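You operate a simulated robot arm through the tools that you are given. There is no shell and no other tool. Be economical: measure what you need, move in short steps, check, and stop when the job is done.

Carry out the task below with a simulated two-armed robot. There is one attempt and no reset: what you move stays moved.

TASK
On the drying rack top, fold the cloth in half.

It is judged by the outcome, as a careful person would: the job done as asked, and still so three seconds after it is handed in. It fails if anything else is knocked over, pushed out of place, dropped, spilled or broken. Flat cloth is picked up by pressing the open fingertips on it (5 to 10 N) and closing them slowly along it; thin cloth reads only 2 to 8 mm in the jaws.

THE ROBOT
Two 7-joint arms with two-finger parallel grippers on one trunk, on a base that drives. Base frame: it is fixed to the floor where the robot stands at the start and does not move with it; the origin is under the middle of the robot, x ahead of it, y to its left, z up; the surface under the hand at the start is at about z = 90. Lengths are in cm, angles in rad, forces in N, time in s.
The left shoulder is at the start at [7, 16.3, 114.5], the right one opposite. With the tool pointing down near the work surface each hand reaches from about 38 to 88 cm from the robot's upright axis, wherever it stands, measured 20 degrees to its own side. Places, roughly: drying rack top [60, 0, 90]. Payload 3.43 kg a hand.
The tool frame of a hand sits at the grasp point between the pads (the TCP): z along the fingers, y along the line on which they close. The tips reach 3.4 cm beyond it. The gripper opens to 12.8 cm. The fingers are 2.4 cm wide and 1.2 cm thick; the gripper's body (4.8 by 13 cm) begins 9.6 cm behind the TCP.
Orientation is told as [roll, pitch, yaw] about the base's x, y, z axes, in that order, counted from this pose: with the fingers straight down and closing along the base's y, the tool's x points along the base's -x, its y along +y and its z along -z.

THE INTERFACE
- The arms move only by the tool play_rows. It takes "left_commands", "right_commands" or both (then of equal length, played together; a hand with none holds still); each is a list of rows, each an object (a shift or turn left out is 0, a gripper value left out holds the last) with "xyz": the shift along the base's x, y, z in cm, a list of three; "angular": the turn, a rotation vector about the base's x, y, z in rad, a list of three. In form: [{"xyz": [tx, ty, tz], "angular": [rx, ry, rz]}, ...]. A call has 1 to 8 rows; each row shifts and turns the commanded pose from where the row before left it. "left_gripper" and "right_gripper" are, for a hand that has rows, the gripper command, from -1 (shut) to 1 (fully open), values between in proportion, set as the call begins (left out, the last holds). A row lasts 0.2 s, in which the tool goes at most 5 cm and 0.15 rad; a call with a longer step from one row to the next is refused whole, and so is a gripper value outside its range. Where a pose cannot be reached the arm comes as near as it can. A force on the tool above 40 N (or 10 N above the force at the start of the call, whichever is more), or a blocked arm, ends the call early, and 0.2 s more pass. Each finger travels about 15.3 cm/s and halts on what it meets, pressing with about 43 N; the grip force reading is that of the motor and also rises with nothing between the fingers. The clock runs only during rows and for 0.2 s after the last one: add rows that do not move to give the fingers time. It gives the time, the measured TCP pose, the force on the tool (base axes), the opening and the grip force at its end, in the units of the frame above (readings bear some noise), with the torque about the TCP (base axes, N m) and any sound that the robot's microphone picked up.
- Cameras (640 x 400 px; columns grow to the right, rows downward): "scene" is now at [12.9, -1.8, 135.93]; the picture's right is [-0.20, -0.98, 0.00], its down [-0.68, 0.14, -0.72] and it looks along [0.70, -0.14, -0.70] (base axes); focal length 262 px, centre (320, 200). "left" rides on the left gripper at [7.6, 1.1, -16] in its tool frame; the picture's right is [-0.15, 0.99, 0.00], its down [-0.88, -0.13, -0.46] and it looks along [-0.45, -0.07, 0.89] (tool axes); focal length 234 px, centre (320, 200). "right" rides on the right gripper at [7.6, -1.1, -16] in its tool frame; the picture's right is [0.15, 0.99, 0.00], its down [-0.88, 0.13, -0.46] and it looks along [-0.45, 0.07, 0.89] (tool axes); focal length 234 px, centre (320, 200). There is no depth. A picture from a camera that has moved, and an enlarged one, comes with that camera's place and axes in the base frame and with its lens.
- snapshot(camera): a new picture of that camera. The clock stands still meanwhile.
- move_column(by): slides the trunk up (or, below 0, down) by that many cm; the arms and the scene camera ride with it, the base frame stays. It gives what a move gives, with no picture.
- drive_base(legs): drives the robot by 1 to 6 legs, each [ahead, left, turn to the left] in cm, cm and rad, along the robot's own axes; the way and the turn of a leg run together, so that a leg with both is an arc; at most 150 cm and 3.142 rad a leg. The arms and the cameras ride along, it lands a little off, and it stops where it bumps. It gives what a move gives.
- turn_head(pan, tilt): turns the head with the scene camera to pan (to the left, within 1.501 rad either way) and tilt (down, from -0.506 to 1.204), counted from straight ahead of the robot. It gives what a move gives.
- zoom(camera, box): a new picture of the part [left, top, right, bottom] of that camera's present view, enlarged. The clock stands still meanwhile.
- hand_in(): hands the job in; it is judged then, once.

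Work in short steps. Places have to be worked out from the pictures, the camera data and where the tool is seen: move nearer, look again, correct. Check each grasp and each placing, and mend what went wrong. You have 120 turns and 108 pictures in all, those below and enlarged ones among them. Open the grippers and draw the arms clear of the work before you hand the job in, unless the task says otherwise; then end with one line.

The tools are called after "Call:" as a command line: name --argument value ..., lists and objects as JSON in quotes. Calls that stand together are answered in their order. play_rows: Moves the arms, as the interface text tells. Its arguments: {"type":"object","properties":{"left_commands":{"type":"array","items":{"type":"object","properties":{"xyz":{"type":"array","items":{"type":"number"}},"angular":{"type":"array","items":{"type":"number"}}}}},"left_gripper":{"type":"number"},"right_commands":{"type":"array","items":{"type":"object","properties":{"xyz":{"type":"array","items":{"type":"number"}},"angular":{"type":"array","items":{"type":"number"}}}}},"right_gripper":{"type":"number"}},"required":[]} The other tools are called the same way: move_column (by) slides the trunk up or down; drive_base (legs) drives the base; turn_head (pan, tilt) turns the head that bears the scene camera; snapshot (camera) takes a picture; zoom (camera, box) takes an enlarged picture of a part of a camera's view; hand_in () hands the job in.

At the start:

```text
clock: 0.0
left_position: [67.66, 25.41, 99.48]
left_orientation: [-0.016, 0.009, 0.019]
left_ft_force: [-0.5, -0.5, -0.1]
left_torque: [-0.01, 0.04, -0.01]
left_gripper_width: 12.78
left_grip_force: 0.0
right_position: [49.53, -29.93, 114.31]
right_orientation: [0.003, -0.001, 0.0]
right_ft_force: [-0.7, 0.2, -1.1]
right_torque: [0.01, 0.0, -0.01]
right_gripper_width: 12.82
right_grip_force: 0.0
trunk travel left (down, up): [-62.5, 31.5]
robot x, y, heading: [-0.22, -0.12, 0.002]
head pan, tilt: [-0.204, 0.771]
```

scene: 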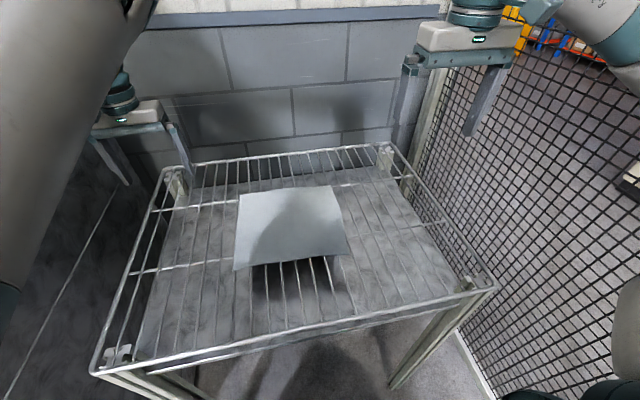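
right: 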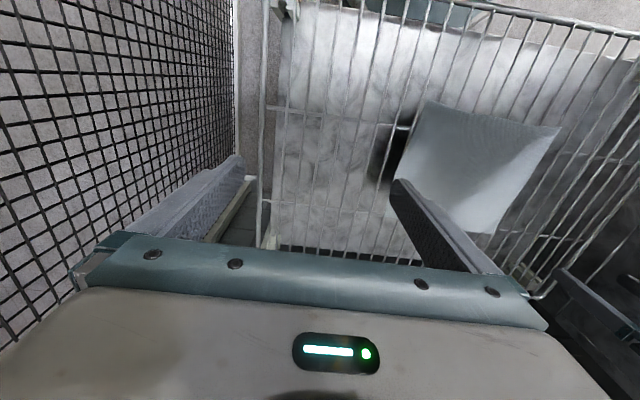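
left: 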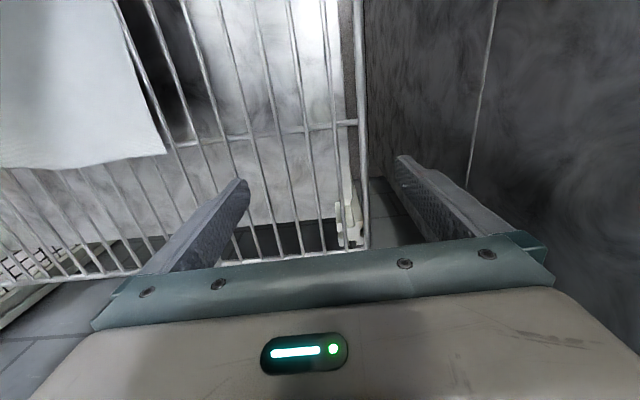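

The cloth lies at about x 42–65, y −14–9.5, a roughly 23 cm square. I zoom in to see its edges and the bars.

Call:
zoom --camera "scene" --box '[200, 160, 380, 300]'

```text
2.86 times, centred on (290, 230) of scene
camera zoom: at [12.9, -1.8, 135.93], right [-0.2, -0.98, 0.0], down [-0.68, 0.14, -0.72], along [0.7, -0.14, -0.7], focal length 747 px, centre (406, 114)
```

zoom: 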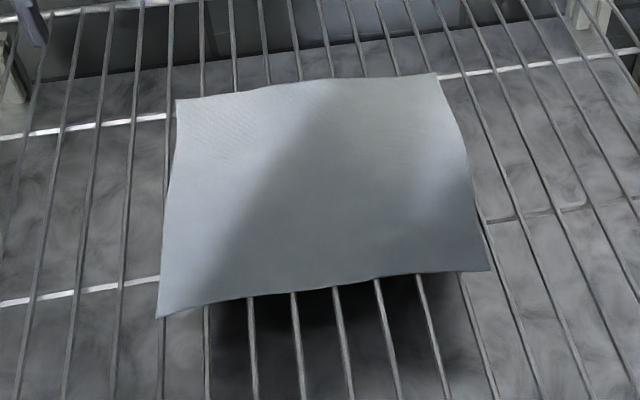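

Bars run along x, about 2.9 cm apart, at y ≈ 6.5, 3.6, 0.7 … −10.7, −13.6. Plan: grip the far edge with both hands, closing along the bars, and fold it toward the robot. First I raise the left hand and back off for working room.

Call:
play_rows --left_commands '[{"xyz": [0, 0, 4.5]}, {"xyz": [0, 0, 4.5]}, {"xyz": [0, 0, 4.5]}, {"xyz": [0, 0, 0]}]'

Call:
drive_base --legs '[[-12, 0, 0]]'

```text
clock: 1.2
left_position: [67.55, 27.78, 110.93]
left_orientation: [-0.042, 0.039, 0.062]
left_ft_force: [0.6, 0.1, 0.4]
left_torque: [0.04, 0.02, -0.02]
left_gripper_width: 12.8
left_grip_force: 0.1
right_position: [49.67, -29.91, 114.19]
right_orientation: [0.001, 0.001, -0.001]
right_ft_force: [0.6, 0.2, 0.9]
right_torque: [0.03, -0.01, 0.02]
right_gripper_width: 12.82
right_grip_force: 0.0
trunk travel left (down, up): [-62.5, 31.5]
robot x, y, heading: [-0.27, -0.02, -0.002]
head pan, tilt: [-0.204, 0.771]
stopped in row 4 (left hand): the arm was blocked; the commanded pose is now the measured one
```

```text
clock: 2.4
left_position: [55.6, 27.87, 111.09]
left_orientation: [-0.042, 0.039, 0.06]
left_ft_force: [0.0, 1.1, -0.1]
left_torque: [0.03, 0.0, -0.01]
left_gripper_width: 12.8
left_grip_force: 0.1
right_position: [37.72, -29.92, 114.19]
right_orientation: [0.002, 0.001, -0.002]
right_ft_force: [-0.3, 0.1, 0.5]
right_torque: [0.04, 0.0, 0.01]
right_gripper_width: 12.81
right_grip_force: 0.1
trunk travel left (down, up): [-62.5, 31.5]
robot x, y, heading: [-11.98, -0.06, -0.005]
head pan, tilt: [-0.204, 0.771]
```

Driven back 12 cm. Now I turn both hands a quarter turn with cameras outward, and set the openings to about 3.5 cm.

Call:
play_rows --left_commands '[{"xyz": [0, 0, -1], "angular": [0.04, -0.04, -0.13]}, {"xyz": [0, 0, 0], "angular": [0, 0, -0.145]}, {"xyz": [0, -1, 0], "angular": [0, 0, -0.145]}, {"xyz": [0, -2, 0], "angular": [0, 0, -0.145]}, {"xyz": [0, -2, 0], "angular": [0, 0, -0.145]}, {"xyz": [0, -2, 0], "angular": [0, 0, -0.145]}, {"xyz": [0, -2, 0], "angular": [0, 0, -0.145]}, {"xyz": [0, 0, 0], "angular": [0, 0, -0.145]}]' --right_commands '[{"xyz": [2, 1, 0], "angular": [0, 0, 0.13]}, {"xyz": [3, 2, 0], "angular": [0, 0, 0.145]}, {"xyz": [3, 2, -1], "angular": [0, 0, 0.145]}, {"xyz": [3, 2, -1], "angular": [0, 0, 0.145]}, {"xyz": [3, 2, -1], "angular": [0, 0, 0.145]}, {"xyz": [3, 2, -1], "angular": [0, 0, 0.145]}, {"xyz": [2, 2, 0], "angular": [0, 0, 0.145]}, {"xyz": [0, 0, 0], "angular": [0, 0, 0.145]}]' --left_gripper -0.45 --right_gripper -0.45

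```text
clock: 3.8
left_position: [54.5, 23.53, 101.4]
left_orientation: [-0.104, 0.099, -0.697]
left_ft_force: [0.7, 0.1, 0.1]
left_torque: [-0.04, 0.0, -0.02]
left_gripper_width: 3.52
left_grip_force: 0.1
right_position: [53.26, -20.0, 110.54]
right_orientation: [0.001, 0.002, 0.781]
right_ft_force: [-0.7, -0.6, 0.3]
right_torque: [0.02, 0.07, 0.05]
right_gripper_width: 3.53
right_grip_force: 0.0
right hand out of reach, approached as far as the arm can: row 6
trunk travel left (down, up): [-62.5, 31.5]
robot x, y, heading: [-12.0, -0.02, -0.0]
head pan, tilt: [-0.204, 0.771]
stopped in row 6 (left hand): the arm was blocked; the commanded pose is now the measured one
```

Both arms ran into a limit partway through the turn. I move the hands inward and right hand lower, then try more turn in small steps.

Call:
play_rows --left_commands '[{"xyz": [0, -3, 0], "angular": [0.06, -0.06, 0]}, {"xyz": [0, -3, 0], "angular": [0.05, -0.05, 0]}, {"xyz": [1, -3, 0], "angular": [0, 0, -0.1]}, {"xyz": [1, -3, 0], "angular": [0, 0, -0.1]}, {"xyz": [0, 0, 0], "angular": [0, 0, -0.1]}]' --right_commands '[{"xyz": [1, 2, -2]}, {"xyz": [1, 2, -2]}, {"xyz": [1, 2, -2], "angular": [0, 0, 0.1]}, {"xyz": [0, 2, -2], "angular": [0, 0, 0.1]}, {"xyz": [0, 0, 0], "angular": [0, 0, 0.1]}]'

```text
clock: 5.0
left_position: [62.61, 17.63, 102.74]
left_orientation: [0.054, 0.083, -0.984]
left_ft_force: [0.0, 0.3, -0.3]
left_torque: [-0.03, -0.03, 0.0]
left_gripper_width: 3.52
left_grip_force: 0.0
left hand out of reach, approached as far as the arm can: row 1, 2, 3, 4
right_position: [55.18, -15.39, 105.2]
right_orientation: [-0.001, 0.0, 0.839]
right_ft_force: [0.2, 0.5, 0.3]
right_torque: [-0.04, 0.03, 0.0]
right_gripper_width: 3.5
right_grip_force: 0.0
right hand out of reach, approached as far as the arm can: row 3, 4, 5
trunk travel left (down, up): [-62.5, 31.5]
robot x, y, heading: [-12.19, -0.18, 0.0]
head pan, tilt: [-0.204, 0.771]
```

Outward turning is limited near 0.85 rad. I'll test the inward turn instead, starting with both hands spread apart.

Call:
play_rows --left_commands '[{"xyz": [-1, 0, 0], "angular": [-0.05, -0.08, 0.1]}, {"xyz": [-1, 0, 0], "angular": [0, 0, 0.145]}, {"xyz": [-1, 0, 0], "angular": [0, 0, 0.145]}, {"xyz": [-1, 0, 0], "angular": [0, 0, 0.145]}, {"xyz": [-1, 0, 0], "angular": [0, 0, 0.145]}, {"angular": [0, 0, 0.145]}, {"angular": [0, 0, 0.145]}, {"angular": [0, 0, 0.145]}]' --right_commands '[{"xyz": [0, -1, 0], "angular": [0, 0, -0.1]}, {"xyz": [0, -1, 0], "angular": [0, 0, -0.145]}, {"xyz": [0, -1, 0], "angular": [0, 0, -0.145]}, {"angular": [0, 0, -0.145]}, {"angular": [0, 0, -0.145]}, {"angular": [0, 0, -0.145]}, {"angular": [0, 0, -0.145]}, {"angular": [0, 0, -0.145]}]'

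Call:
play_rows --left_commands '[{"angular": [0, 0, 0.145]}, {"angular": [0, 0, 0.145]}, {"angular": [0, 0, 0.145]}, {"angular": [0, 0, 0.145]}, {"angular": [0, 0, 0.145]}, {"angular": [0, 0, 0.145]}, {"angular": [0, 0, 0.145]}, {"angular": [0, 0, 0.145]}]' --right_commands '[{"angular": [0, 0, -0.145]}, {"angular": [0, 0, -0.145]}, {"angular": [0, 0, -0.145]}, {"angular": [0, 0, -0.145]}, {"angular": [0, 0, -0.145]}, {"angular": [0, 0, -0.145]}, {"angular": [0, 0, -0.145]}, {"angular": [0, 0, -0.145]}]'

```text
clock: 6.8
left_position: [60.98, 20.79, 103.33]
left_orientation: [0.076, -0.001, 0.145]
left_ft_force: [0.7, -0.7, 0.1]
left_torque: [0.02, -0.04, -0.01]
left_gripper_width: 3.54
left_grip_force: 0.1
left hand out of reach, approached as far as the arm can: row 1, 2, 3, 4, 5
right_position: [55.14, -18.51, 105.2]
right_orientation: [0.0, 0.0, -0.279]
right_ft_force: [0.3, 0.9, 0.9]
right_torque: [0.02, 0.02, -0.04]
right_gripper_width: 3.53
right_grip_force: 0.0
trunk travel left (down, up): [-62.5, 31.5]
robot x, y, heading: [-11.76, -0.09, 0.0]
head pan, tilt: [-0.204, 0.771]
```

```text
clock: 8.6
left_position: [46.45, 38.14, 99.81]
left_orientation: [0.085, -0.001, 1.138]
left_ft_force: [-1.1, 0.2, -0.2]
left_torque: [0.01, -0.07, -0.04]
left_gripper_width: 3.53
left_grip_force: 0.0
left hand out of reach, approached as far as the arm can: row 1, 2, 3, 4, 5, 6, 7, 8
right_position: [54.93, -18.69, 105.23]
right_orientation: [0.0, 0.001, -1.442]
right_ft_force: [0.2, -0.3, 1.0]
right_torque: [0.04, -0.03, 0.0]
right_gripper_width: 3.5
right_grip_force: 0.0
trunk travel left (down, up): [-62.5, 31.5]
robot x, y, heading: [-12.01, -0.17, -0.0]
head pan, tilt: [-0.204, 0.771]
```

The right hand turns inward cleanly; the left arm drifted off. I look at the scene.

Call:
turn_head --pan 0.1 --tilt 0.65

Call:
snapshot --camera "scene"

```text
clock: 9.4
left_position: [46.73, 38.01, 99.69]
left_orientation: [0.086, -0.001, 1.138]
left_ft_force: [-0.6, 0.0, 0.1]
left_torque: [0.02, -0.04, 0.04]
left_gripper_width: 3.51
left_grip_force: 0.0
right_position: [55.17, -18.56, 105.11]
right_orientation: [-0.002, 0.0, -1.436]
right_ft_force: [0.1, -0.9, 1.0]
right_torque: [0.04, 0.02, -0.01]
right_gripper_width: 3.52
right_grip_force: 0.2
trunk travel left (down, up): [-62.5, 31.5]
robot x, y, heading: [-11.8, -0.09, 0.001]
head pan, tilt: [0.099, 0.649]
```

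```text
103 pictures are left
camera scene: at [1.55, 0.72, 136.94], right [0.1, -1.0, 0.0], down [-0.6, -0.06, -0.8], along [0.79, 0.08, -0.61], focal length 262 px, centre (320, 200)
```

scene: 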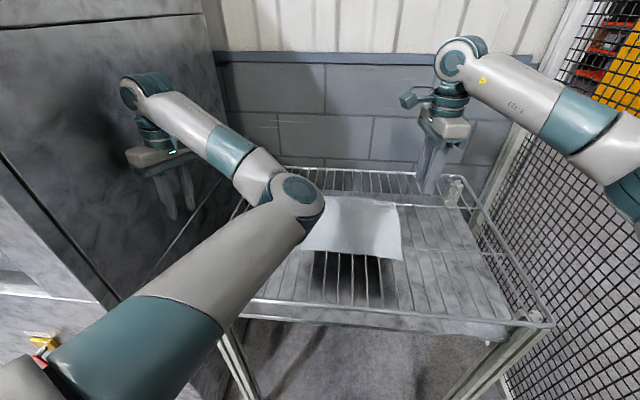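

The left elbow has swung inward over the rack. I turn the left hand back and reach it forward to straighten that arm, watching what the pose does.

Call:
play_rows --left_commands '[{"xyz": [0, -1, 0], "angular": [-0.04, 0, -0.145]}, {"xyz": [0, -2, 0], "angular": [-0.04, 0, -0.145]}, {"xyz": [1, -2, 0], "angular": [0, 0, -0.145]}, {"xyz": [2, -2, 0], "angular": [0, 0, -0.145]}, {"xyz": [2, -2, 0], "angular": [0, 0, -0.145]}, {"xyz": [2, -2, 0], "angular": [0, 0, -0.145]}, {"xyz": [3, -2, 0], "angular": [0, 0, -0.145]}, {"xyz": [3, -2, 0], "angular": [0, 0, -0.12]}]'

Call:
snapshot --camera "scene"

```text
clock: 11.2
left_position: [62.2, 27.9, 99.41]
left_orientation: [0.042, 0.066, 0.001]
left_ft_force: [-0.4, 0.4, -0.3]
left_torque: [0.01, 0.01, 0.01]
left_gripper_width: 3.53
left_grip_force: 0.1
left hand out of reach, approached as far as the arm can: row 1, 2, 3, 4, 6
right_position: [55.22, -18.65, 105.06]
right_orientation: [-0.003, 0.002, -1.437]
right_ft_force: [-1.4, -0.4, -0.6]
right_torque: [0.02, 0.05, 0.02]
right_gripper_width: 3.52
right_grip_force: 0.1
trunk travel left (down, up): [-62.5, 31.5]
robot x, y, heading: [-11.88, 0.07, 0.0]
head pan, tilt: [0.099, 0.649]
```

```text
102 pictures are left
camera scene: at [1.57, 0.7, 136.94], right [0.1, -1.0, 0.0], down [-0.6, -0.06, -0.8], along [0.79, 0.08, -0.61], focal length 262 px, centre (320, 200)
```

scene: 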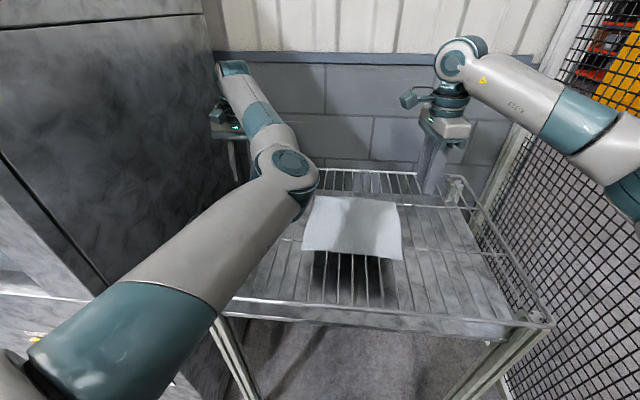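

Left elbow is still inward and would obstruct. I try drawing the left hand up and back to see whether the elbow comes out of the way.

Call:
play_rows --left_commands '[{"xyz": [-2, 0.5, 2]}, {"xyz": [-3, 1, 3]}, {"xyz": [-3, 1, 3]}, {"xyz": [-3, 1, 3]}, {"xyz": [-3, 1, 3]}, {"xyz": [-3, 0, 2]}]'

Call:
snapshot --camera "scene"

```text
clock: 12.6
left_position: [48.63, 36.61, 115.21]
left_orientation: [0.047, 0.062, 0.0]
left_ft_force: [-0.5, -0.3, 0.4]
left_torque: [-0.02, -0.05, -0.01]
left_gripper_width: 3.51
left_grip_force: 0.1
left hand out of reach, approached as far as the arm can: row 2, 3, 4, 6
right_position: [55.07, -18.56, 105.2]
right_orientation: [-0.004, 0.0, -1.437]
right_ft_force: [-0.3, -0.8, 0.1]
right_torque: [-0.03, -0.02, 0.0]
right_gripper_width: 3.52
right_grip_force: 0.2
trunk travel left (down, up): [-62.5, 31.5]
robot x, y, heading: [-11.97, -0.19, 0.002]
head pan, tilt: [0.099, 0.649]
```

```text
101 pictures are left
camera scene: at [1.44, 0.77, 136.96], right [0.1, -1.0, 0.0], down [-0.6, -0.06, -0.8], along [0.79, 0.08, -0.6], focal length 262 px, centre (320, 200)
```

scene: 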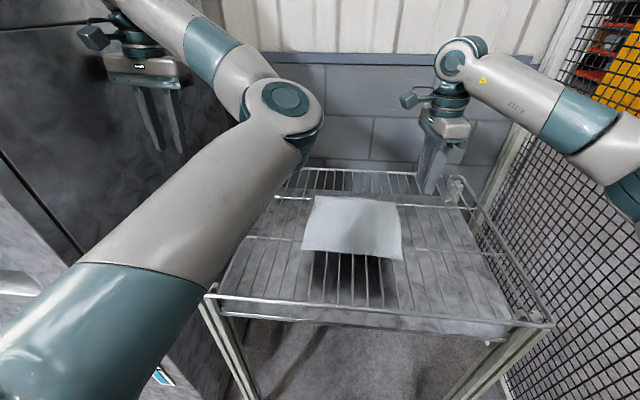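

The elbow rises as the hand comes back. I continue the same way a bit.

Call:
play_rows --left_commands '[{"xyz": [-3, -1, 2]}, {"xyz": [-3, -1, 2]}, {"xyz": [-3, -1, 2]}, {"xyz": [-3, -1, 2]}, {"xyz": [-3, -1, 2]}, {"xyz": [-2, -1, 0]}]'

Call:
snapshot --camera "scene"

```text
clock: 13.2
left_position: [44.18, 38.08, 118.15]
left_orientation: [0.037, 0.07, -0.008]
left_ft_force: [-0.4, -0.5, 0.0]
left_torque: [0.03, -0.01, -0.01]
left_gripper_width: 3.54
left_grip_force: 0.0
left hand out of reach, approached as far as the arm can: row 1, 2
right_position: [55.07, -18.64, 105.28]
right_orientation: [0.0, 0.0, -1.439]
right_ft_force: [0.3, -0.4, 0.0]
right_torque: [0.02, -0.04, -0.03]
right_gripper_width: 3.53
right_grip_force: 0.0
trunk travel left (down, up): [-62.5, 31.5]
robot x, y, heading: [-12.16, -0.37, -0.002]
head pan, tilt: [0.099, 0.649]
stopped in row 2 (left hand): the force on the tool passed its limit at 51 N (the readings are from after the stop); the commanded pose is now the measured one
```

```text
100 pictures are left
camera scene: at [1.44, 0.59, 136.96], right [0.1, -1.0, 0.0], down [-0.6, -0.06, -0.8], along [0.79, 0.08, -0.6], focal length 262 px, centre (320, 200)
```

scene: 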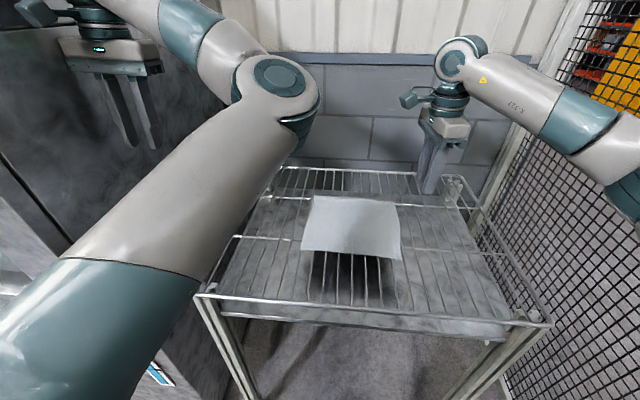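

The last stop was the left hand meeting the wall on the left. I move it inward from the wall, at this height, and see where the elbow goes.

Call:
play_rows --left_commands '[{"xyz": [0, -2, 0]}, {"xyz": [0, -2, 0]}, {"xyz": [0, -3, 0]}, {"xyz": [0, -3, 0]}, {"xyz": [0, -3, 0]}]'

Call:
snapshot --camera "scene"

```text
clock: 14.4
left_position: [44.14, 38.14, 118.22]
left_orientation: [0.036, 0.069, -0.009]
left_ft_force: [-1.0, -4.5, -2.1]
left_torque: [0.34, -0.17, 0.14]
left_gripper_width: 3.52
left_grip_force: 0.1
left hand out of reach, approached as far as the arm can: row 1, 2, 3, 4, 5
right_position: [55.13, -18.73, 105.1]
right_orientation: [0.001, -0.001, -1.439]
right_ft_force: [0.0, 0.5, 0.6]
right_torque: [-0.01, -0.01, -0.01]
right_gripper_width: 3.53
right_grip_force: 0.2
trunk travel left (down, up): [-62.5, 31.5]
robot x, y, heading: [-12.09, -0.09, 0.004]
head pan, tilt: [0.099, 0.649]
```

```text
99 pictures are left
camera scene: at [1.5, 0.62, 136.95], right [0.1, -1.0, 0.0], down [-0.6, -0.06, -0.8], along [0.79, 0.08, -0.6], focal length 262 px, centre (320, 200)
```

scene: 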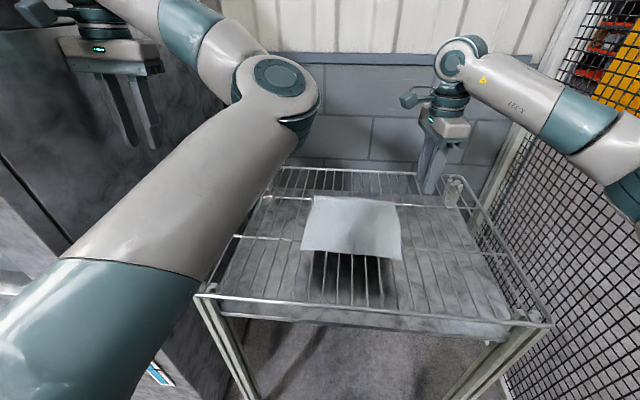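

The left arm is at a joint limit in this pose. I try turning that wrist the other way while coming inward.

Call:
play_rows --left_commands '[{"xyz": [0, -1, 0], "angular": [0, 0, -0.14]}, {"xyz": [0, -1, 0], "angular": [0, 0, -0.14]}, {"xyz": [0, -2, 0], "angular": [0, 0, -0.14]}, {"xyz": [0, -2, 0], "angular": [0, 0, -0.14]}, {"xyz": [0, -2, 0], "angular": [0, 0, -0.14]}, {"xyz": [0, -2, 0], "angular": [0, 0, -0.14]}]'

Call:
snapshot --camera "scene"

```text
clock: 15.8
left_position: [49.1, 36.67, 119.85]
left_orientation: [0.038, 0.071, -0.848]
left_ft_force: [-8.4, -18.6, -4.4]
left_torque: [3.03, -1.82, 1.38]
left_gripper_width: 3.5
left_grip_force: 0.0
left hand out of reach, approached as far as the arm can: row 1, 2, 3, 4, 5, 6
right_position: [54.92, -19.1, 105.15]
right_orientation: [0.001, 0.004, -1.44]
right_ft_force: [0.1, 0.2, 0.0]
right_torque: [0.0, 0.03, 0.0]
right_gripper_width: 3.51
right_grip_force: 0.1
trunk travel left (down, up): [-62.5, 31.5]
robot x, y, heading: [-11.98, -0.01, -0.003]
head pan, tilt: [0.099, 0.649]
```

```text
98 pictures are left
camera scene: at [1.34, 0.25, 136.96], right [0.1, -1.0, 0.0], down [-0.6, -0.06, -0.8], along [0.79, 0.08, -0.6], focal length 262 px, centre (320, 200)
```

scene: 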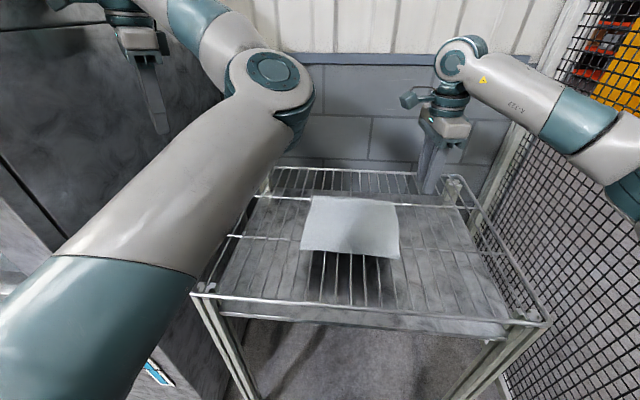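

The left wrist leans on the wall (19 N). I drive 4 cm to the right to free it.

Call:
drive_base --legs '[[0, -4, 0]]'

Call:
play_rows --left_commands '[{"xyz": [3, -1, -2]}, {"xyz": [3, -2, -2], "angular": [0, 0, 0.1]}, {"xyz": [3, -2, -2], "angular": [0, 0, 0.1]}, {"xyz": [3, -2, -2], "angular": [0, 0, 0.1]}, {"xyz": [3, -2, -2]}, {"xyz": [2, -2, -2]}]'

Call:
snapshot --camera "scene"

```text
clock: 16.6
left_position: [49.19, 33.89, 119.41]
left_orientation: [0.034, 0.067, -0.846]
left_ft_force: [-0.1, 0.2, 0.2]
left_torque: [-0.04, 0.01, -0.02]
left_gripper_width: 3.52
left_grip_force: 0.1
right_position: [55.2, -22.23, 105.21]
right_orientation: [-0.001, -0.001, -1.436]
right_ft_force: [0.1, 1.2, 0.6]
right_torque: [-0.03, 0.01, 0.0]
right_gripper_width: 3.53
right_grip_force: 0.0
trunk travel left (down, up): [-62.5, 31.5]
robot x, y, heading: [-12.34, -4.06, -0.002]
head pan, tilt: [0.099, 0.649]
```

```text
clock: 18.1
left_position: [66.12, 22.57, 107.75]
left_orientation: [0.035, 0.07, -0.544]
left_ft_force: [0.3, -0.1, -0.6]
left_torque: [-0.02, -0.02, -0.02]
left_gripper_width: 3.51
left_grip_force: 0.0
right_position: [55.12, -22.41, 105.23]
right_orientation: [-0.001, -0.001, -1.437]
right_ft_force: [0.8, 0.8, 0.2]
right_torque: [0.0, 0.04, -0.03]
right_gripper_width: 3.55
right_grip_force: 0.2
trunk travel left (down, up): [-62.5, 31.5]
robot x, y, heading: [-11.91, -3.78, -0.004]
head pan, tilt: [0.099, 0.649]
```

```text
97 pictures are left
camera scene: at [1.59, -3.18, 136.94], right [0.1, -1.0, 0.0], down [-0.6, -0.06, -0.8], along [0.79, 0.08, -0.61], focal length 262 px, centre (320, 200)
```

scene: 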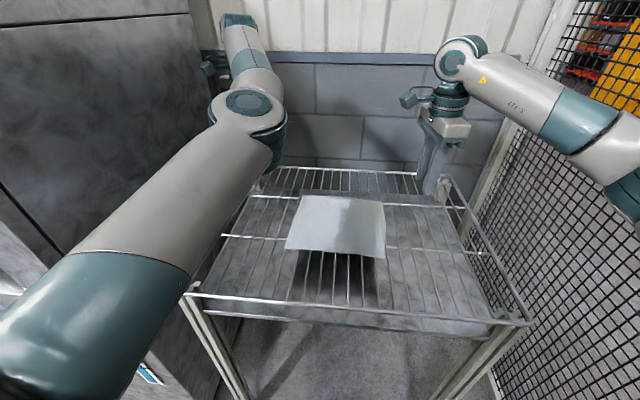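

With the arm extended the left hand follows exactly. So I'll keep it far out and let the base carry the backward motion. Now I bring it inward and turn it to −π/2.

Call:
play_rows --left_commands '[{"xyz": [0, -2, 0], "angular": [-0.03, -0.05, -0.12]}, {"xyz": [0, -2, 0], "angular": [0, 0, -0.13]}, {"xyz": [0, -2, 0], "angular": [0, 0, -0.13]}, {"xyz": [0, -2, 0], "angular": [0, 0, -0.13]}, {"xyz": [0, -2, 0], "angular": [0, 0, -0.13]}, {"xyz": [0, -2, 0], "angular": [0, 0, -0.13]}, {"angular": [0, 0, -0.13]}, {"angular": [0, 0, -0.13]}]' --right_commands '[{"angular": [0, 0, -0.07]}, {"angular": [0, 0, -0.06]}, {"xyz": [0, 0, 0]}, {"xyz": [0, 0, 0]}, {"xyz": [0, 0, 0]}, {"xyz": [0, 0, 0]}, {"xyz": [0, 0, 0]}, {"xyz": [0, 0, 0]}]'

Call:
snapshot --camera "scene"

```text
clock: 19.9
left_position: [66.46, 10.73, 107.55]
left_orientation: [0.038, 0.01, -1.578]
left_ft_force: [0.1, -0.3, 0.4]
left_torque: [-0.01, 0.01, 0.0]
left_gripper_width: 3.51
left_grip_force: 0.0
left hand out of reach, approached as far as the arm can: row 6
right_position: [55.07, -22.49, 105.23]
right_orientation: [0.001, 0.0, -1.567]
right_ft_force: [0.6, -0.5, -0.3]
right_torque: [-0.02, 0.0, -0.01]
right_gripper_width: 3.52
right_grip_force: 0.1
trunk travel left (down, up): [-62.5, 31.5]
robot x, y, heading: [-12.04, -3.85, -0.003]
head pan, tilt: [0.099, 0.649]
```

```text
96 pictures are left
camera scene: at [1.51, -3.21, 136.95], right [0.1, -1.0, 0.0], down [-0.6, -0.06, -0.8], along [0.79, 0.08, -0.6], focal length 262 px, centre (320, 200)
```

scene: 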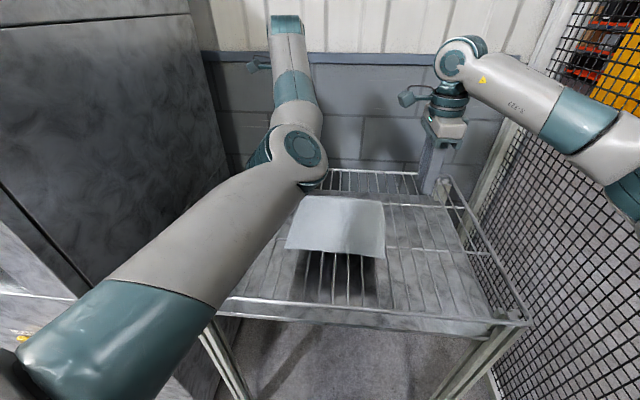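

Both hands are at −π/2 yaw. I drive back 4.5 cm so the left is over the far edge, then lower it partway and bring the right hand over its spot.

Call:
drive_base --legs '[[-4.5, 0, 0]]'

Call:
play_rows --left_commands '[{"xyz": [0, -1, -1.5], "angular": [-0.035, 0, 0]}, {"xyz": [0, -1, -1.5]}, {"xyz": [0, -1, -1.5]}, {"xyz": [0, -1, -1.5]}, {"xyz": [0, 0, -1]}, {"xyz": [0, 0, 0]}]' --right_commands '[{"xyz": [2, 2, 0]}, {"xyz": [2, 2, 0]}, {"xyz": [2, 2, -1]}, {"xyz": [2, 2, -1]}, {"xyz": [1.5, 2, -1]}, {"xyz": [0.5, 1.7, -1]}]'

Call:
snapshot --camera "scene"

Call:
snapshot --camera "left"

Call:
snapshot --camera "right"

```text
clock: 20.8
left_position: [62.33, 10.7, 107.55]
left_orientation: [0.037, 0.011, -1.579]
left_ft_force: [0.5, 0.6, -0.4]
left_torque: [-0.02, -0.02, -0.04]
left_gripper_width: 3.53
left_grip_force: 0.1
right_position: [50.9, -22.51, 105.02]
right_orientation: [-0.001, 0.0, -1.567]
right_ft_force: [0.4, -0.7, 0.1]
right_torque: [0.0, -0.01, -0.01]
right_gripper_width: 3.49
right_grip_force: 0.1
trunk travel left (down, up): [-62.5, 31.5]
robot x, y, heading: [-16.4, -3.88, -0.003]
head pan, tilt: [0.099, 0.649]
```

```text
clock: 22.1
left_position: [62.61, 6.83, 100.44]
left_orientation: [0.038, -0.025, -1.576]
left_ft_force: [0.6, 0.0, 0.8]
left_torque: [-0.04, 0.0, -0.02]
left_gripper_width: 3.49
left_grip_force: 0.0
left hand out of reach, approached as far as the arm can: row 2
right_position: [60.73, -10.85, 101.05]
right_orientation: [-0.002, -0.002, -1.567]
right_ft_force: [0.2, -0.8, -0.1]
right_torque: [-0.02, 0.02, -0.01]
right_gripper_width: 3.52
right_grip_force: 0.1
trunk travel left (down, up): [-62.5, 31.5]
robot x, y, heading: [-16.33, -3.96, 0.001]
head pan, tilt: [0.099, 0.649]
```

```text
95 pictures are left
camera scene: at [-2.78, -3.13, 136.95], right [0.1, -1.0, 0.0], down [-0.6, -0.06, -0.8], along [0.79, 0.08, -0.61], focal length 262 px, centre (320, 200)
```

scene: 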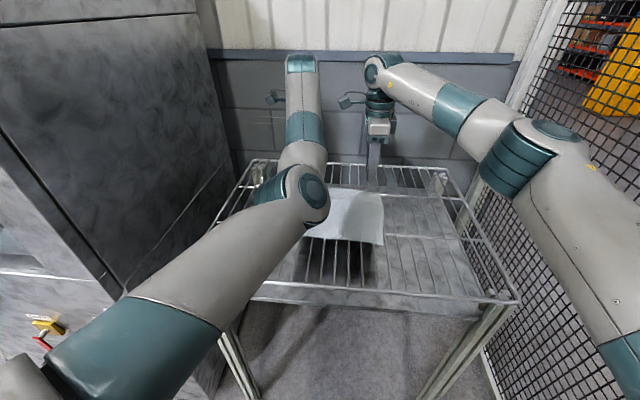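

```text
94 pictures are left
camera left: at [63.1, 14.78, 116.25], right [0.99, -0.15, 0.04], down [-0.15, -0.87, 0.47], along [-0.04, -0.47, -0.88], focal length 234 px, centre (320, 200)
```

left: 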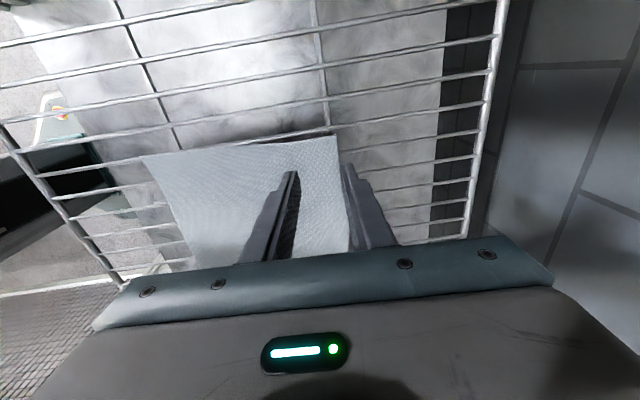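

```text
93 pictures are left
camera right: at [59.53, -3.34, 117.07], right [0.99, 0.15, 0.0], down [0.13, -0.88, 0.46], along [0.07, -0.45, -0.89], focal length 234 px, centre (320, 200)
```

right: 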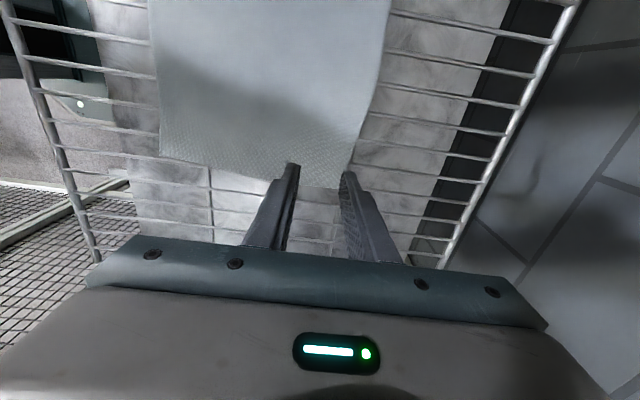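

In the hand cameras the far edge is at x≈64.7 at both hands, and the bars lie under both fingers. I align to x≈61.7 and lower to just above contact.

Call:
play_rows --left_commands '[{"xyz": [-0.4, -0.3, -1], "angular": [0.03, 0, 0]}, {"xyz": [-0.4, -0.2, -1]}, {"xyz": [0, 0, -1]}, {"xyz": [0, 0, -1]}, {"xyz": [0, 0, -1]}, {"xyz": [0, 0, 0]}]' --right_commands '[{"xyz": [0.4, 0, -1]}, {"xyz": [0.4, 0, -1]}, {"xyz": [0, 0, -1]}, {"xyz": [0, 0, -1.5]}, {"xyz": [0, 0, -1]}, {"xyz": [0, 0, 0]}]'

Call:
snapshot --camera "left"

Call:
snapshot --camera "right"

```text
clock: 23.6
left_position: [62.34, 6.22, 95.44]
left_orientation: [0.039, 0.005, -1.576]
left_ft_force: [0.1, -0.7, -0.2]
left_torque: [-0.01, 0.03, 0.0]
left_gripper_width: 3.52
left_grip_force: 0.1
left hand out of reach, approached as far as the arm can: row 2
right_position: [61.62, -10.68, 95.61]
right_orientation: [-0.002, 0.0, -1.568]
right_ft_force: [0.3, 0.1, -0.4]
right_torque: [-0.02, -0.01, 0.02]
right_gripper_width: 3.52
right_grip_force: 0.2
trunk travel left (down, up): [-62.5, 31.5]
robot x, y, heading: [-16.27, -3.91, 0.0]
head pan, tilt: [0.099, 0.649]
```

```text
92 pictures are left
camera left: at [62.75, 13.75, 111.5], right [0.99, -0.15, 0.04], down [-0.15, -0.88, 0.45], along [-0.03, -0.45, -0.89], focal length 234 px, centre (320, 200)
```

left: 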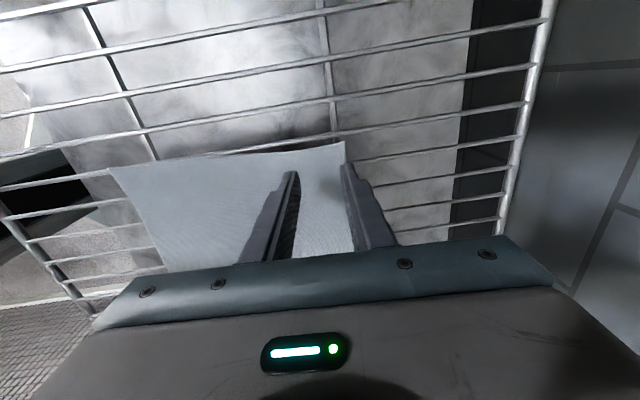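

```text
91 pictures are left
camera right: at [60.3, -3.28, 111.65], right [0.99, 0.15, 0.0], down [0.13, -0.88, 0.46], along [0.07, -0.45, -0.89], focal length 234 px, centre (320, 200)
```

right: 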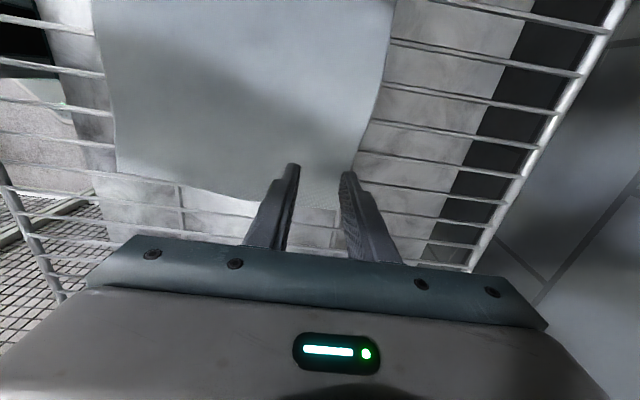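

Right is placed well (outer finger just inside the edge). Left needs to come about 0.7 cm nearer, then both go down a little.

Call:
play_rows --left_commands '[{"xyz": [-0.4, 0, 0]}, {"xyz": [-0.3, 0, -0.3]}, {"xyz": [0, 0, -0.4]}, {"xyz": [0, 0, 0]}]' --right_commands '[{"xyz": [-0.2, 0, 0]}, {"xyz": [0, 0, -0.5]}, {"xyz": [0, 0, -0.5]}, {"xyz": [0, 0, 0]}]'

```text
clock: 24.6
left_position: [61.66, 6.35, 94.82]
left_orientation: [0.04, 0.005, -1.579]
left_ft_force: [0.5, 0.0, 1.0]
left_torque: [0.01, 0.0, -0.01]
left_gripper_width: 3.51
left_grip_force: 0.0
right_position: [61.3, -10.87, 94.72]
right_orientation: [-0.001, 0.001, -1.568]
right_ft_force: [-0.3, 0.6, -0.5]
right_torque: [0.05, -0.03, 0.01]
right_gripper_width: 3.54
right_grip_force: 0.0
trunk travel left (down, up): [-62.5, 31.5]
robot x, y, heading: [-16.34, -3.74, -0.002]
head pan, tilt: [0.099, 0.649]
```

Good. I lower both in small steps, watching for contact force.

Call:
play_rows --left_commands '[{"xyz": [0, 0, -0.3]}, {"xyz": [0, 0, -0.3]}, {"xyz": [0, 0, -0.3]}, {"xyz": [0, 0, 0]}]' --right_commands '[{"xyz": [0, 0, -0.3]}, {"xyz": [0, 0, -0.3]}, {"xyz": [0, 0, -0.3]}, {"xyz": [0, 0, 0]}]'

```text
clock: 25.6
left_position: [61.67, 6.32, 93.84]
left_orientation: [0.038, 0.005, -1.576]
left_ft_force: [0.7, 0.2, 0.1]
left_torque: [-0.01, 0.03, -0.03]
left_gripper_width: 3.52
left_grip_force: 0.1
right_position: [61.46, -10.8, 93.68]
right_orientation: [-0.003, 0.0, -1.567]
right_ft_force: [-0.1, -0.3, 0.2]
right_torque: [-0.01, 0.02, -0.01]
right_gripper_width: 3.51
right_grip_force: 0.1
trunk travel left (down, up): [-62.5, 31.5]
robot x, y, heading: [-16.04, -4.26, -0.0]
head pan, tilt: [0.099, 0.649]
```

No contact yet; lower a bit more.

Call:
play_rows --left_commands '[{"xyz": [0, 0, -0.2]}, {"xyz": [0, 0, -0.2]}, {"xyz": [0, 0, 0]}]' --right_commands '[{"xyz": [0, 0, -0.2]}, {"xyz": [0, 0, -0.2]}, {"xyz": [0, 0, 0]}]'

```text
clock: 26.4
left_position: [61.5, 6.27, 93.49]
left_orientation: [0.041, 0.006, -1.577]
left_ft_force: [1.1, 0.3, 5.3]
left_torque: [-0.05, 0.1, 0.01]
left_gripper_width: 3.45
left_grip_force: 0.1
right_position: [61.41, -10.62, 93.59]
right_orientation: [-0.001, 0.001, -1.566]
right_ft_force: [0.2, -1.1, 3.9]
right_torque: [0.02, -0.11, -0.03]
right_gripper_width: 3.53
right_grip_force: 0.1
trunk travel left (down, up): [-62.5, 31.5]
robot x, y, heading: [-16.52, -4.07, -0.004]
head pan, tilt: [0.099, 0.649]
```

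Contact: 5 N left, 4 N right. I press slightly more and begin closing slowly.

Call:
play_rows --left_commands '[{"xyz": [0, 0, -0.1]}, {"xyz": [0, 0, 0]}]' --right_commands '[{"xyz": [0, 0, -0.2]}, {"xyz": [0, 0, 0]}]' --left_gripper -0.55 --right_gripper -0.55

Call:
play_rows --left_commands '[{"xyz": [0, 0, 0]}, {"xyz": [0, 0, 0]}]' --right_commands '[{"xyz": [0, 0, 0]}, {"xyz": [0, 0, 0]}]' --left_gripper -0.65 --right_gripper -0.65

Call:
snapshot --camera "left"

Call:
snapshot --camera "right"

```text
clock: 26.9
left_position: [61.42, 6.31, 93.4]
left_orientation: [0.042, 0.006, -1.581]
left_ft_force: [0.6, -0.7, 3.7]
left_torque: [0.02, 0.08, 0.03]
left_gripper_width: 2.82
left_grip_force: 0.1
right_position: [61.29, -10.69, 93.5]
right_orientation: [0.005, -0.001, -1.567]
right_ft_force: [2.0, 0.0, 18.5]
right_torque: [-0.05, -0.02, -0.01]
right_gripper_width: 2.83
right_grip_force: 0.1
trunk travel left (down, up): [-62.5, 31.5]
robot x, y, heading: [-16.3, -4.03, -0.004]
head pan, tilt: [0.099, 0.649]
```

```text
clock: 27.6
left_position: [61.27, 6.38, 93.55]
left_orientation: [0.042, 0.005, -1.58]
left_ft_force: [1.0, -0.1, 0.6]
left_torque: [-0.01, 0.01, -0.01]
left_gripper_width: 2.22
left_grip_force: 0.1
right_position: [61.16, -10.6, 93.57]
right_orientation: [0.003, 0.0, -1.567]
right_ft_force: [0.3, -0.5, 25.1]
right_torque: [-0.05, -0.06, 0.01]
right_gripper_width: 2.08
right_grip_force: 0.0
trunk travel left (down, up): [-62.5, 31.5]
robot x, y, heading: [-16.44, -3.9, -0.002]
head pan, tilt: [0.099, 0.649]
```

```text
90 pictures are left
camera left: at [61.76, 13.79, 109.6], right [0.99, -0.15, 0.04], down [-0.15, -0.88, 0.45], along [-0.03, -0.45, -0.89], focal length 234 px, centre (320, 200)
```

left: 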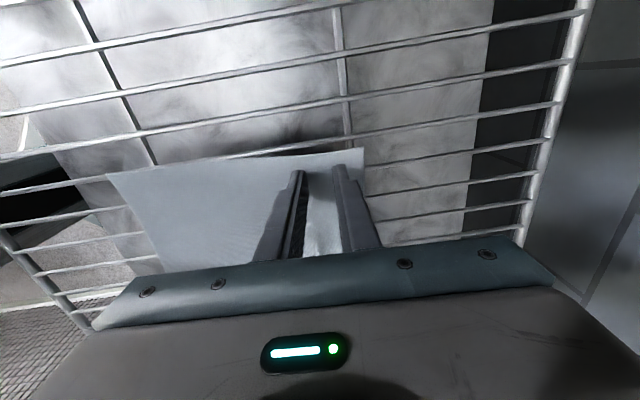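

```text
89 pictures are left
camera right: at [59.83, -3.18, 109.5], right [0.99, 0.15, 0.0], down [0.13, -0.88, 0.46], along [0.07, -0.45, -0.89], focal length 234 px, centre (320, 200)
```

right: 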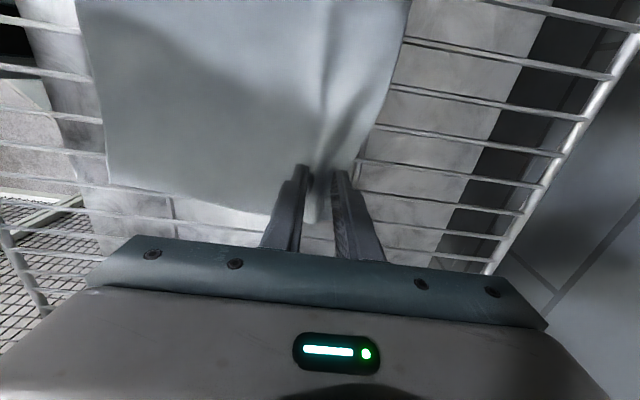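

Right is forming a ruck (25 N, a bit firm); left lost pressure and slid. I finish closing the right hand, and reopen the left for a firmer press.

Call:
play_rows --left_commands '[{"xyz": [0, 0, 0.5]}, {"xyz": [0.5, 0, 0]}, {"xyz": [0, 0, 0]}]' --right_commands '[{"xyz": [0, 0, 0.1]}, {"xyz": [0, 0, 0]}, {"xyz": [0, 0, 0]}]' --left_gripper -0.45 --right_gripper -0.8

Call:
play_rows --left_commands '[{"xyz": [0, 0, -0.3]}, {"xyz": [0, 0, -0.3]}, {"xyz": [0, 0, -0.2]}, {"xyz": [0, 0, 0]}]' --right_commands '[{"xyz": [0, 0, 0.05]}, {"xyz": [0, 0, 0]}, {"xyz": [0, 0, 0]}, {"xyz": [0, 0, 0]}]' --right_gripper -1

```text
clock: 28.4
left_position: [61.81, 6.26, 94.17]
left_orientation: [0.043, 0.006, -1.575]
left_ft_force: [-0.2, -1.0, 0.3]
left_torque: [0.01, 0.01, 0.01]
left_gripper_width: 3.52
left_grip_force: 0.0
right_position: [61.16, -10.56, 93.56]
right_orientation: [0.002, 0.001, -1.565]
right_ft_force: [-2.9, 0.8, 22.0]
right_torque: [0.04, -0.08, 0.01]
right_gripper_width: 1.12
right_grip_force: 0.0
trunk travel left (down, up): [-62.5, 31.5]
robot x, y, heading: [-16.21, -3.49, 0.001]
head pan, tilt: [0.099, 0.649]
```

```text
clock: 29.4
left_position: [61.88, 6.29, 93.63]
left_orientation: [0.043, 0.007, -1.575]
left_ft_force: [-0.1, 2.0, 25.3]
left_torque: [0.04, 0.72, -0.05]
left_gripper_width: 3.47
left_grip_force: 0.0
right_position: [61.16, -10.75, 93.47]
right_orientation: [0.002, -0.001, -1.567]
right_ft_force: [1.0, 0.4, 7.0]
right_torque: [0.02, -0.1, -0.03]
right_gripper_width: 0.18
right_grip_force: 36.8
trunk travel left (down, up): [-62.5, 31.5]
robot x, y, heading: [-15.81, -3.88, -0.003]
head pan, tilt: [0.099, 0.649]
```

Right reads 2 mm at 37 N – possibly cloth held. Left now presses 25 N; I ease it slightly and close in steps.

Call:
play_rows --left_commands '[{"xyz": [0, 0, 0.15]}, {"xyz": [0, 0, 0]}]' --left_gripper -0.58

Call:
play_rows --left_commands '[{"xyz": [0, 0, 0]}, {"xyz": [0, 0, 0]}]' --left_gripper -0.7

Call:
snapshot --camera "left"

Call:
snapshot --camera "right"

```text
clock: 29.9
left_position: [61.81, 6.21, 93.68]
left_orientation: [0.044, 0.006, -1.575]
left_ft_force: [-3.9, 1.9, 25.5]
left_torque: [0.03, 0.7, -0.04]
left_gripper_width: 2.82
left_grip_force: 0.8
right_position: [61.13, -10.72, 93.69]
right_orientation: [0.001, 0.0, -1.567]
right_ft_force: [-0.3, 0.0, 1.3]
right_torque: [0.01, -0.05, 0.0]
right_gripper_width: 0.18
right_grip_force: 36.6
trunk travel left (down, up): [-62.5, 31.5]
robot x, y, heading: [-16.6, -3.99, -0.002]
head pan, tilt: [0.099, 0.649]
```

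```text
clock: 30.6
left_position: [61.8, 6.31, 93.6]
left_orientation: [0.044, 0.006, -1.578]
left_ft_force: [-3.9, 0.8, 26.3]
left_torque: [0.0, 0.67, 0.0]
left_gripper_width: 2.08
left_grip_force: 1.4
right_position: [61.19, -10.74, 93.47]
right_orientation: [0.001, 0.0, -1.567]
right_ft_force: [0.1, -0.4, 0.0]
right_torque: [-0.02, 0.0, 0.0]
right_gripper_width: 0.19
right_grip_force: 36.7
trunk travel left (down, up): [-62.5, 31.5]
robot x, y, heading: [-16.09, -4.02, 0.0]
head pan, tilt: [0.099, 0.649]
```

```text
88 pictures are left
camera left: at [62.22, 13.72, 109.58], right [0.99, -0.15, 0.04], down [-0.16, -0.88, 0.44], along [-0.03, -0.45, -0.89], focal length 234 px, centre (320, 200)
```

left: 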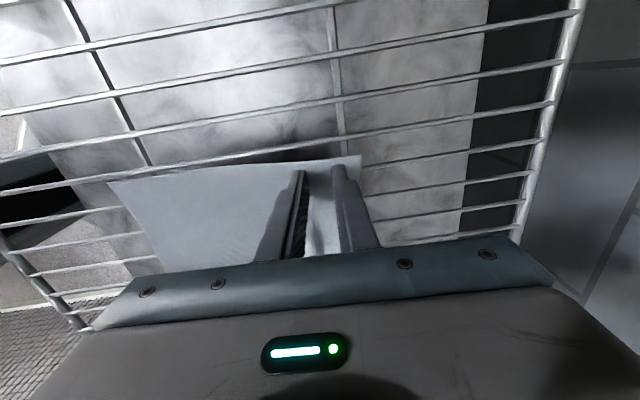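

```text
87 pictures are left
camera right: at [59.77, -3.26, 109.56], right [0.99, 0.15, 0.0], down [0.13, -0.88, 0.46], along [0.07, -0.45, -0.89], focal length 234 px, centre (320, 200)
```

right: 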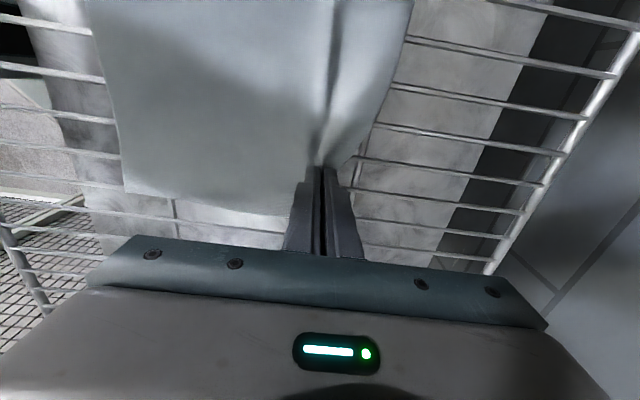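

Right clearly holds the cloth. The left is tilted 0.044 rad, so only its near finger presses; I lift it, level it and reopen.

Call:
play_rows --left_commands '[{"xyz": [0, 0, 0.5], "angular": [0, 0.044, 0]}, {"xyz": [0.2, 0, 0]}, {"xyz": [0, 0, 0]}]' --left_gripper -0.45

Call:
play_rows --left_commands '[{"xyz": [0, 0, -0.25]}, {"xyz": [0, 0, -0.25]}, {"xyz": [0, 0, 0]}, {"xyz": [0, 0, 0]}]'

```text
clock: 31.4
left_position: [62.09, 6.39, 93.77]
left_orientation: [-0.004, 0.006, -1.578]
left_ft_force: [-0.7, -0.1, -0.6]
left_torque: [-0.01, 0.01, 0.01]
left_gripper_width: 3.54
left_grip_force: 0.1
right_position: [61.43, -10.59, 93.51]
right_orientation: [0.003, 0.0, -1.57]
right_ft_force: [2.0, -1.8, 12.5]
right_torque: [-0.05, -0.13, 0.02]
right_gripper_width: 0.18
right_grip_force: 36.3
trunk travel left (down, up): [-62.5, 31.5]
robot x, y, heading: [-16.37, -4.1, -0.003]
head pan, tilt: [0.099, 0.649]
```

```text
clock: 32.4
left_position: [62.15, 6.25, 93.69]
left_orientation: [-0.002, 0.007, -1.578]
left_ft_force: [1.8, 0.1, 12.6]
left_torque: [-0.02, -0.22, -0.01]
left_gripper_width: 3.56
left_grip_force: 0.4
right_position: [61.2, -10.76, 93.63]
right_orientation: [0.002, -0.001, -1.569]
right_ft_force: [1.8, 0.3, 10.5]
right_torque: [-0.04, -0.13, 0.02]
right_gripper_width: 0.21
right_grip_force: 36.3
trunk travel left (down, up): [-62.5, 31.5]
robot x, y, heading: [-16.39, -4.31, -0.004]
head pan, tilt: [0.099, 0.649]
```

Left presses with 12.6 N, more evenly. I close it in steps.

Call:
play_rows --left_commands '[{"xyz": [0, 0, 0]}, {"xyz": [0, 0, 0]}]' --left_gripper -0.56

Call:
play_rows --left_commands '[{"xyz": [0, 0, 0]}, {"xyz": [0, 0, 0]}]' --left_gripper -0.67

Call:
snapshot --camera "left"

```text
clock: 33.0
left_position: [62.0, 6.29, 93.71]
left_orientation: [-0.002, 0.005, -1.578]
left_ft_force: [-1.0, -1.0, 15.3]
left_torque: [-0.05, -0.2, 0.01]
left_gripper_width: 2.73
left_grip_force: 0.2
right_position: [61.2, -10.68, 93.59]
right_orientation: [0.002, 0.001, -1.568]
right_ft_force: [1.5, 0.5, 7.1]
right_torque: [0.02, -0.06, 0.0]
right_gripper_width: 0.17
right_grip_force: 36.9
trunk travel left (down, up): [-62.5, 31.5]
robot x, y, heading: [-16.42, -3.67, 0.0]
head pan, tilt: [0.099, 0.649]
```

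```text
clock: 33.5
left_position: [61.97, 6.31, 93.44]
left_orientation: [-0.003, 0.006, -1.578]
left_ft_force: [-0.8, -0.4, 19.0]
left_torque: [-0.01, -0.14, -0.03]
left_gripper_width: 1.99
left_grip_force: 0.1
right_position: [61.14, -10.72, 93.51]
right_orientation: [0.0, -0.001, -1.566]
right_ft_force: [-0.1, 0.2, 4.0]
right_torque: [0.02, -0.06, -0.02]
right_gripper_width: 0.16
right_grip_force: 36.8
trunk travel left (down, up): [-62.5, 31.5]
robot x, y, heading: [-16.52, -4.01, -0.003]
head pan, tilt: [0.099, 0.649]
```

```text
86 pictures are left
camera left: at [63.16, 13.76, 109.48], right [0.99, -0.15, 0.0], down [-0.14, -0.88, 0.45], along [-0.07, -0.45, -0.89], focal length 234 px, centre (320, 200)
```

left: 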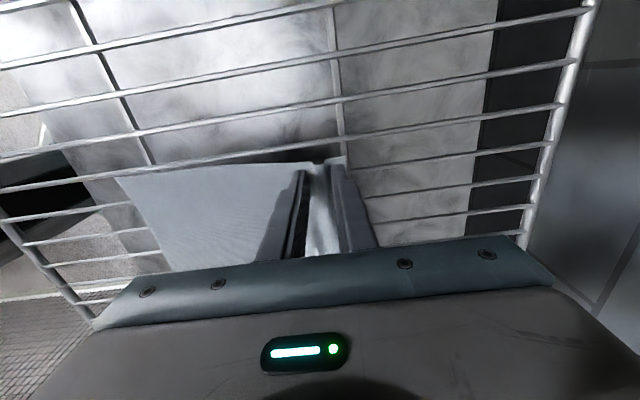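

A ruck is forming on the left between the fingers, close to the edge. I finish closing.

Call:
play_rows --left_commands '[{"xyz": [0, 0, 0.05]}, {"xyz": [0, 0, 0]}]' --left_gripper -0.8

Call:
play_rows --left_commands '[{"xyz": [0, 0, 0.05]}, {"xyz": [0, 0, 0]}, {"xyz": [0, 0, 0]}]' --left_gripper -1

Call:
snapshot --camera "left"

```text
clock: 34.1
left_position: [62.1, 6.26, 93.57]
left_orientation: [-0.002, 0.006, -1.576]
left_ft_force: [-1.8, 0.9, 17.8]
left_torque: [-0.1, -0.09, -0.03]
left_gripper_width: 1.13
left_grip_force: 0.1
right_position: [61.14, -10.72, 93.53]
right_orientation: [0.001, 0.001, -1.567]
right_ft_force: [1.0, 0.3, 3.0]
right_torque: [0.03, -0.04, -0.03]
right_gripper_width: 0.19
right_grip_force: 37.1
trunk travel left (down, up): [-62.5, 31.5]
robot x, y, heading: [-16.3, -3.73, -0.004]
head pan, tilt: [0.099, 0.649]
```

```text
clock: 35.0
left_position: [62.1, 6.22, 93.48]
left_orientation: [-0.004, 0.005, -1.579]
left_ft_force: [1.6, -0.2, 14.3]
left_torque: [-0.04, -0.16, 0.01]
left_gripper_width: 0.53
left_grip_force: 39.5
right_position: [61.19, -10.7, 93.51]
right_orientation: [0.002, -0.001, -1.568]
right_ft_force: [-1.5, 0.4, 5.7]
right_torque: [-0.04, 0.05, 0.0]
right_gripper_width: 0.2
right_grip_force: 36.3
trunk travel left (down, up): [-62.5, 31.5]
robot x, y, heading: [-16.23, -3.96, -0.002]
head pan, tilt: [0.099, 0.649]
```

```text
85 pictures are left
camera left: at [63.26, 13.76, 109.48], right [0.99, -0.15, 0.0], down [-0.13, -0.88, 0.45], along [-0.07, -0.45, -0.89], focal length 234 px, centre (320, 200)
```

left: 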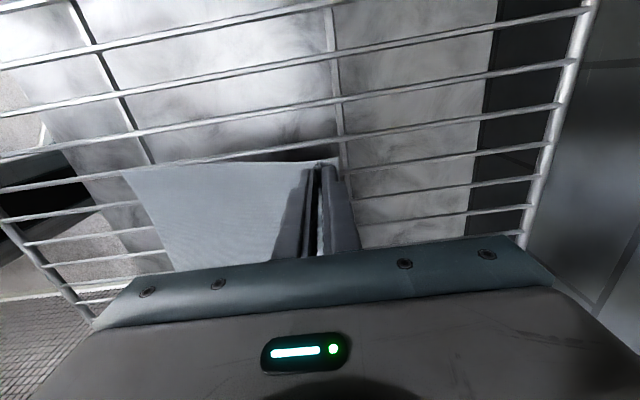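

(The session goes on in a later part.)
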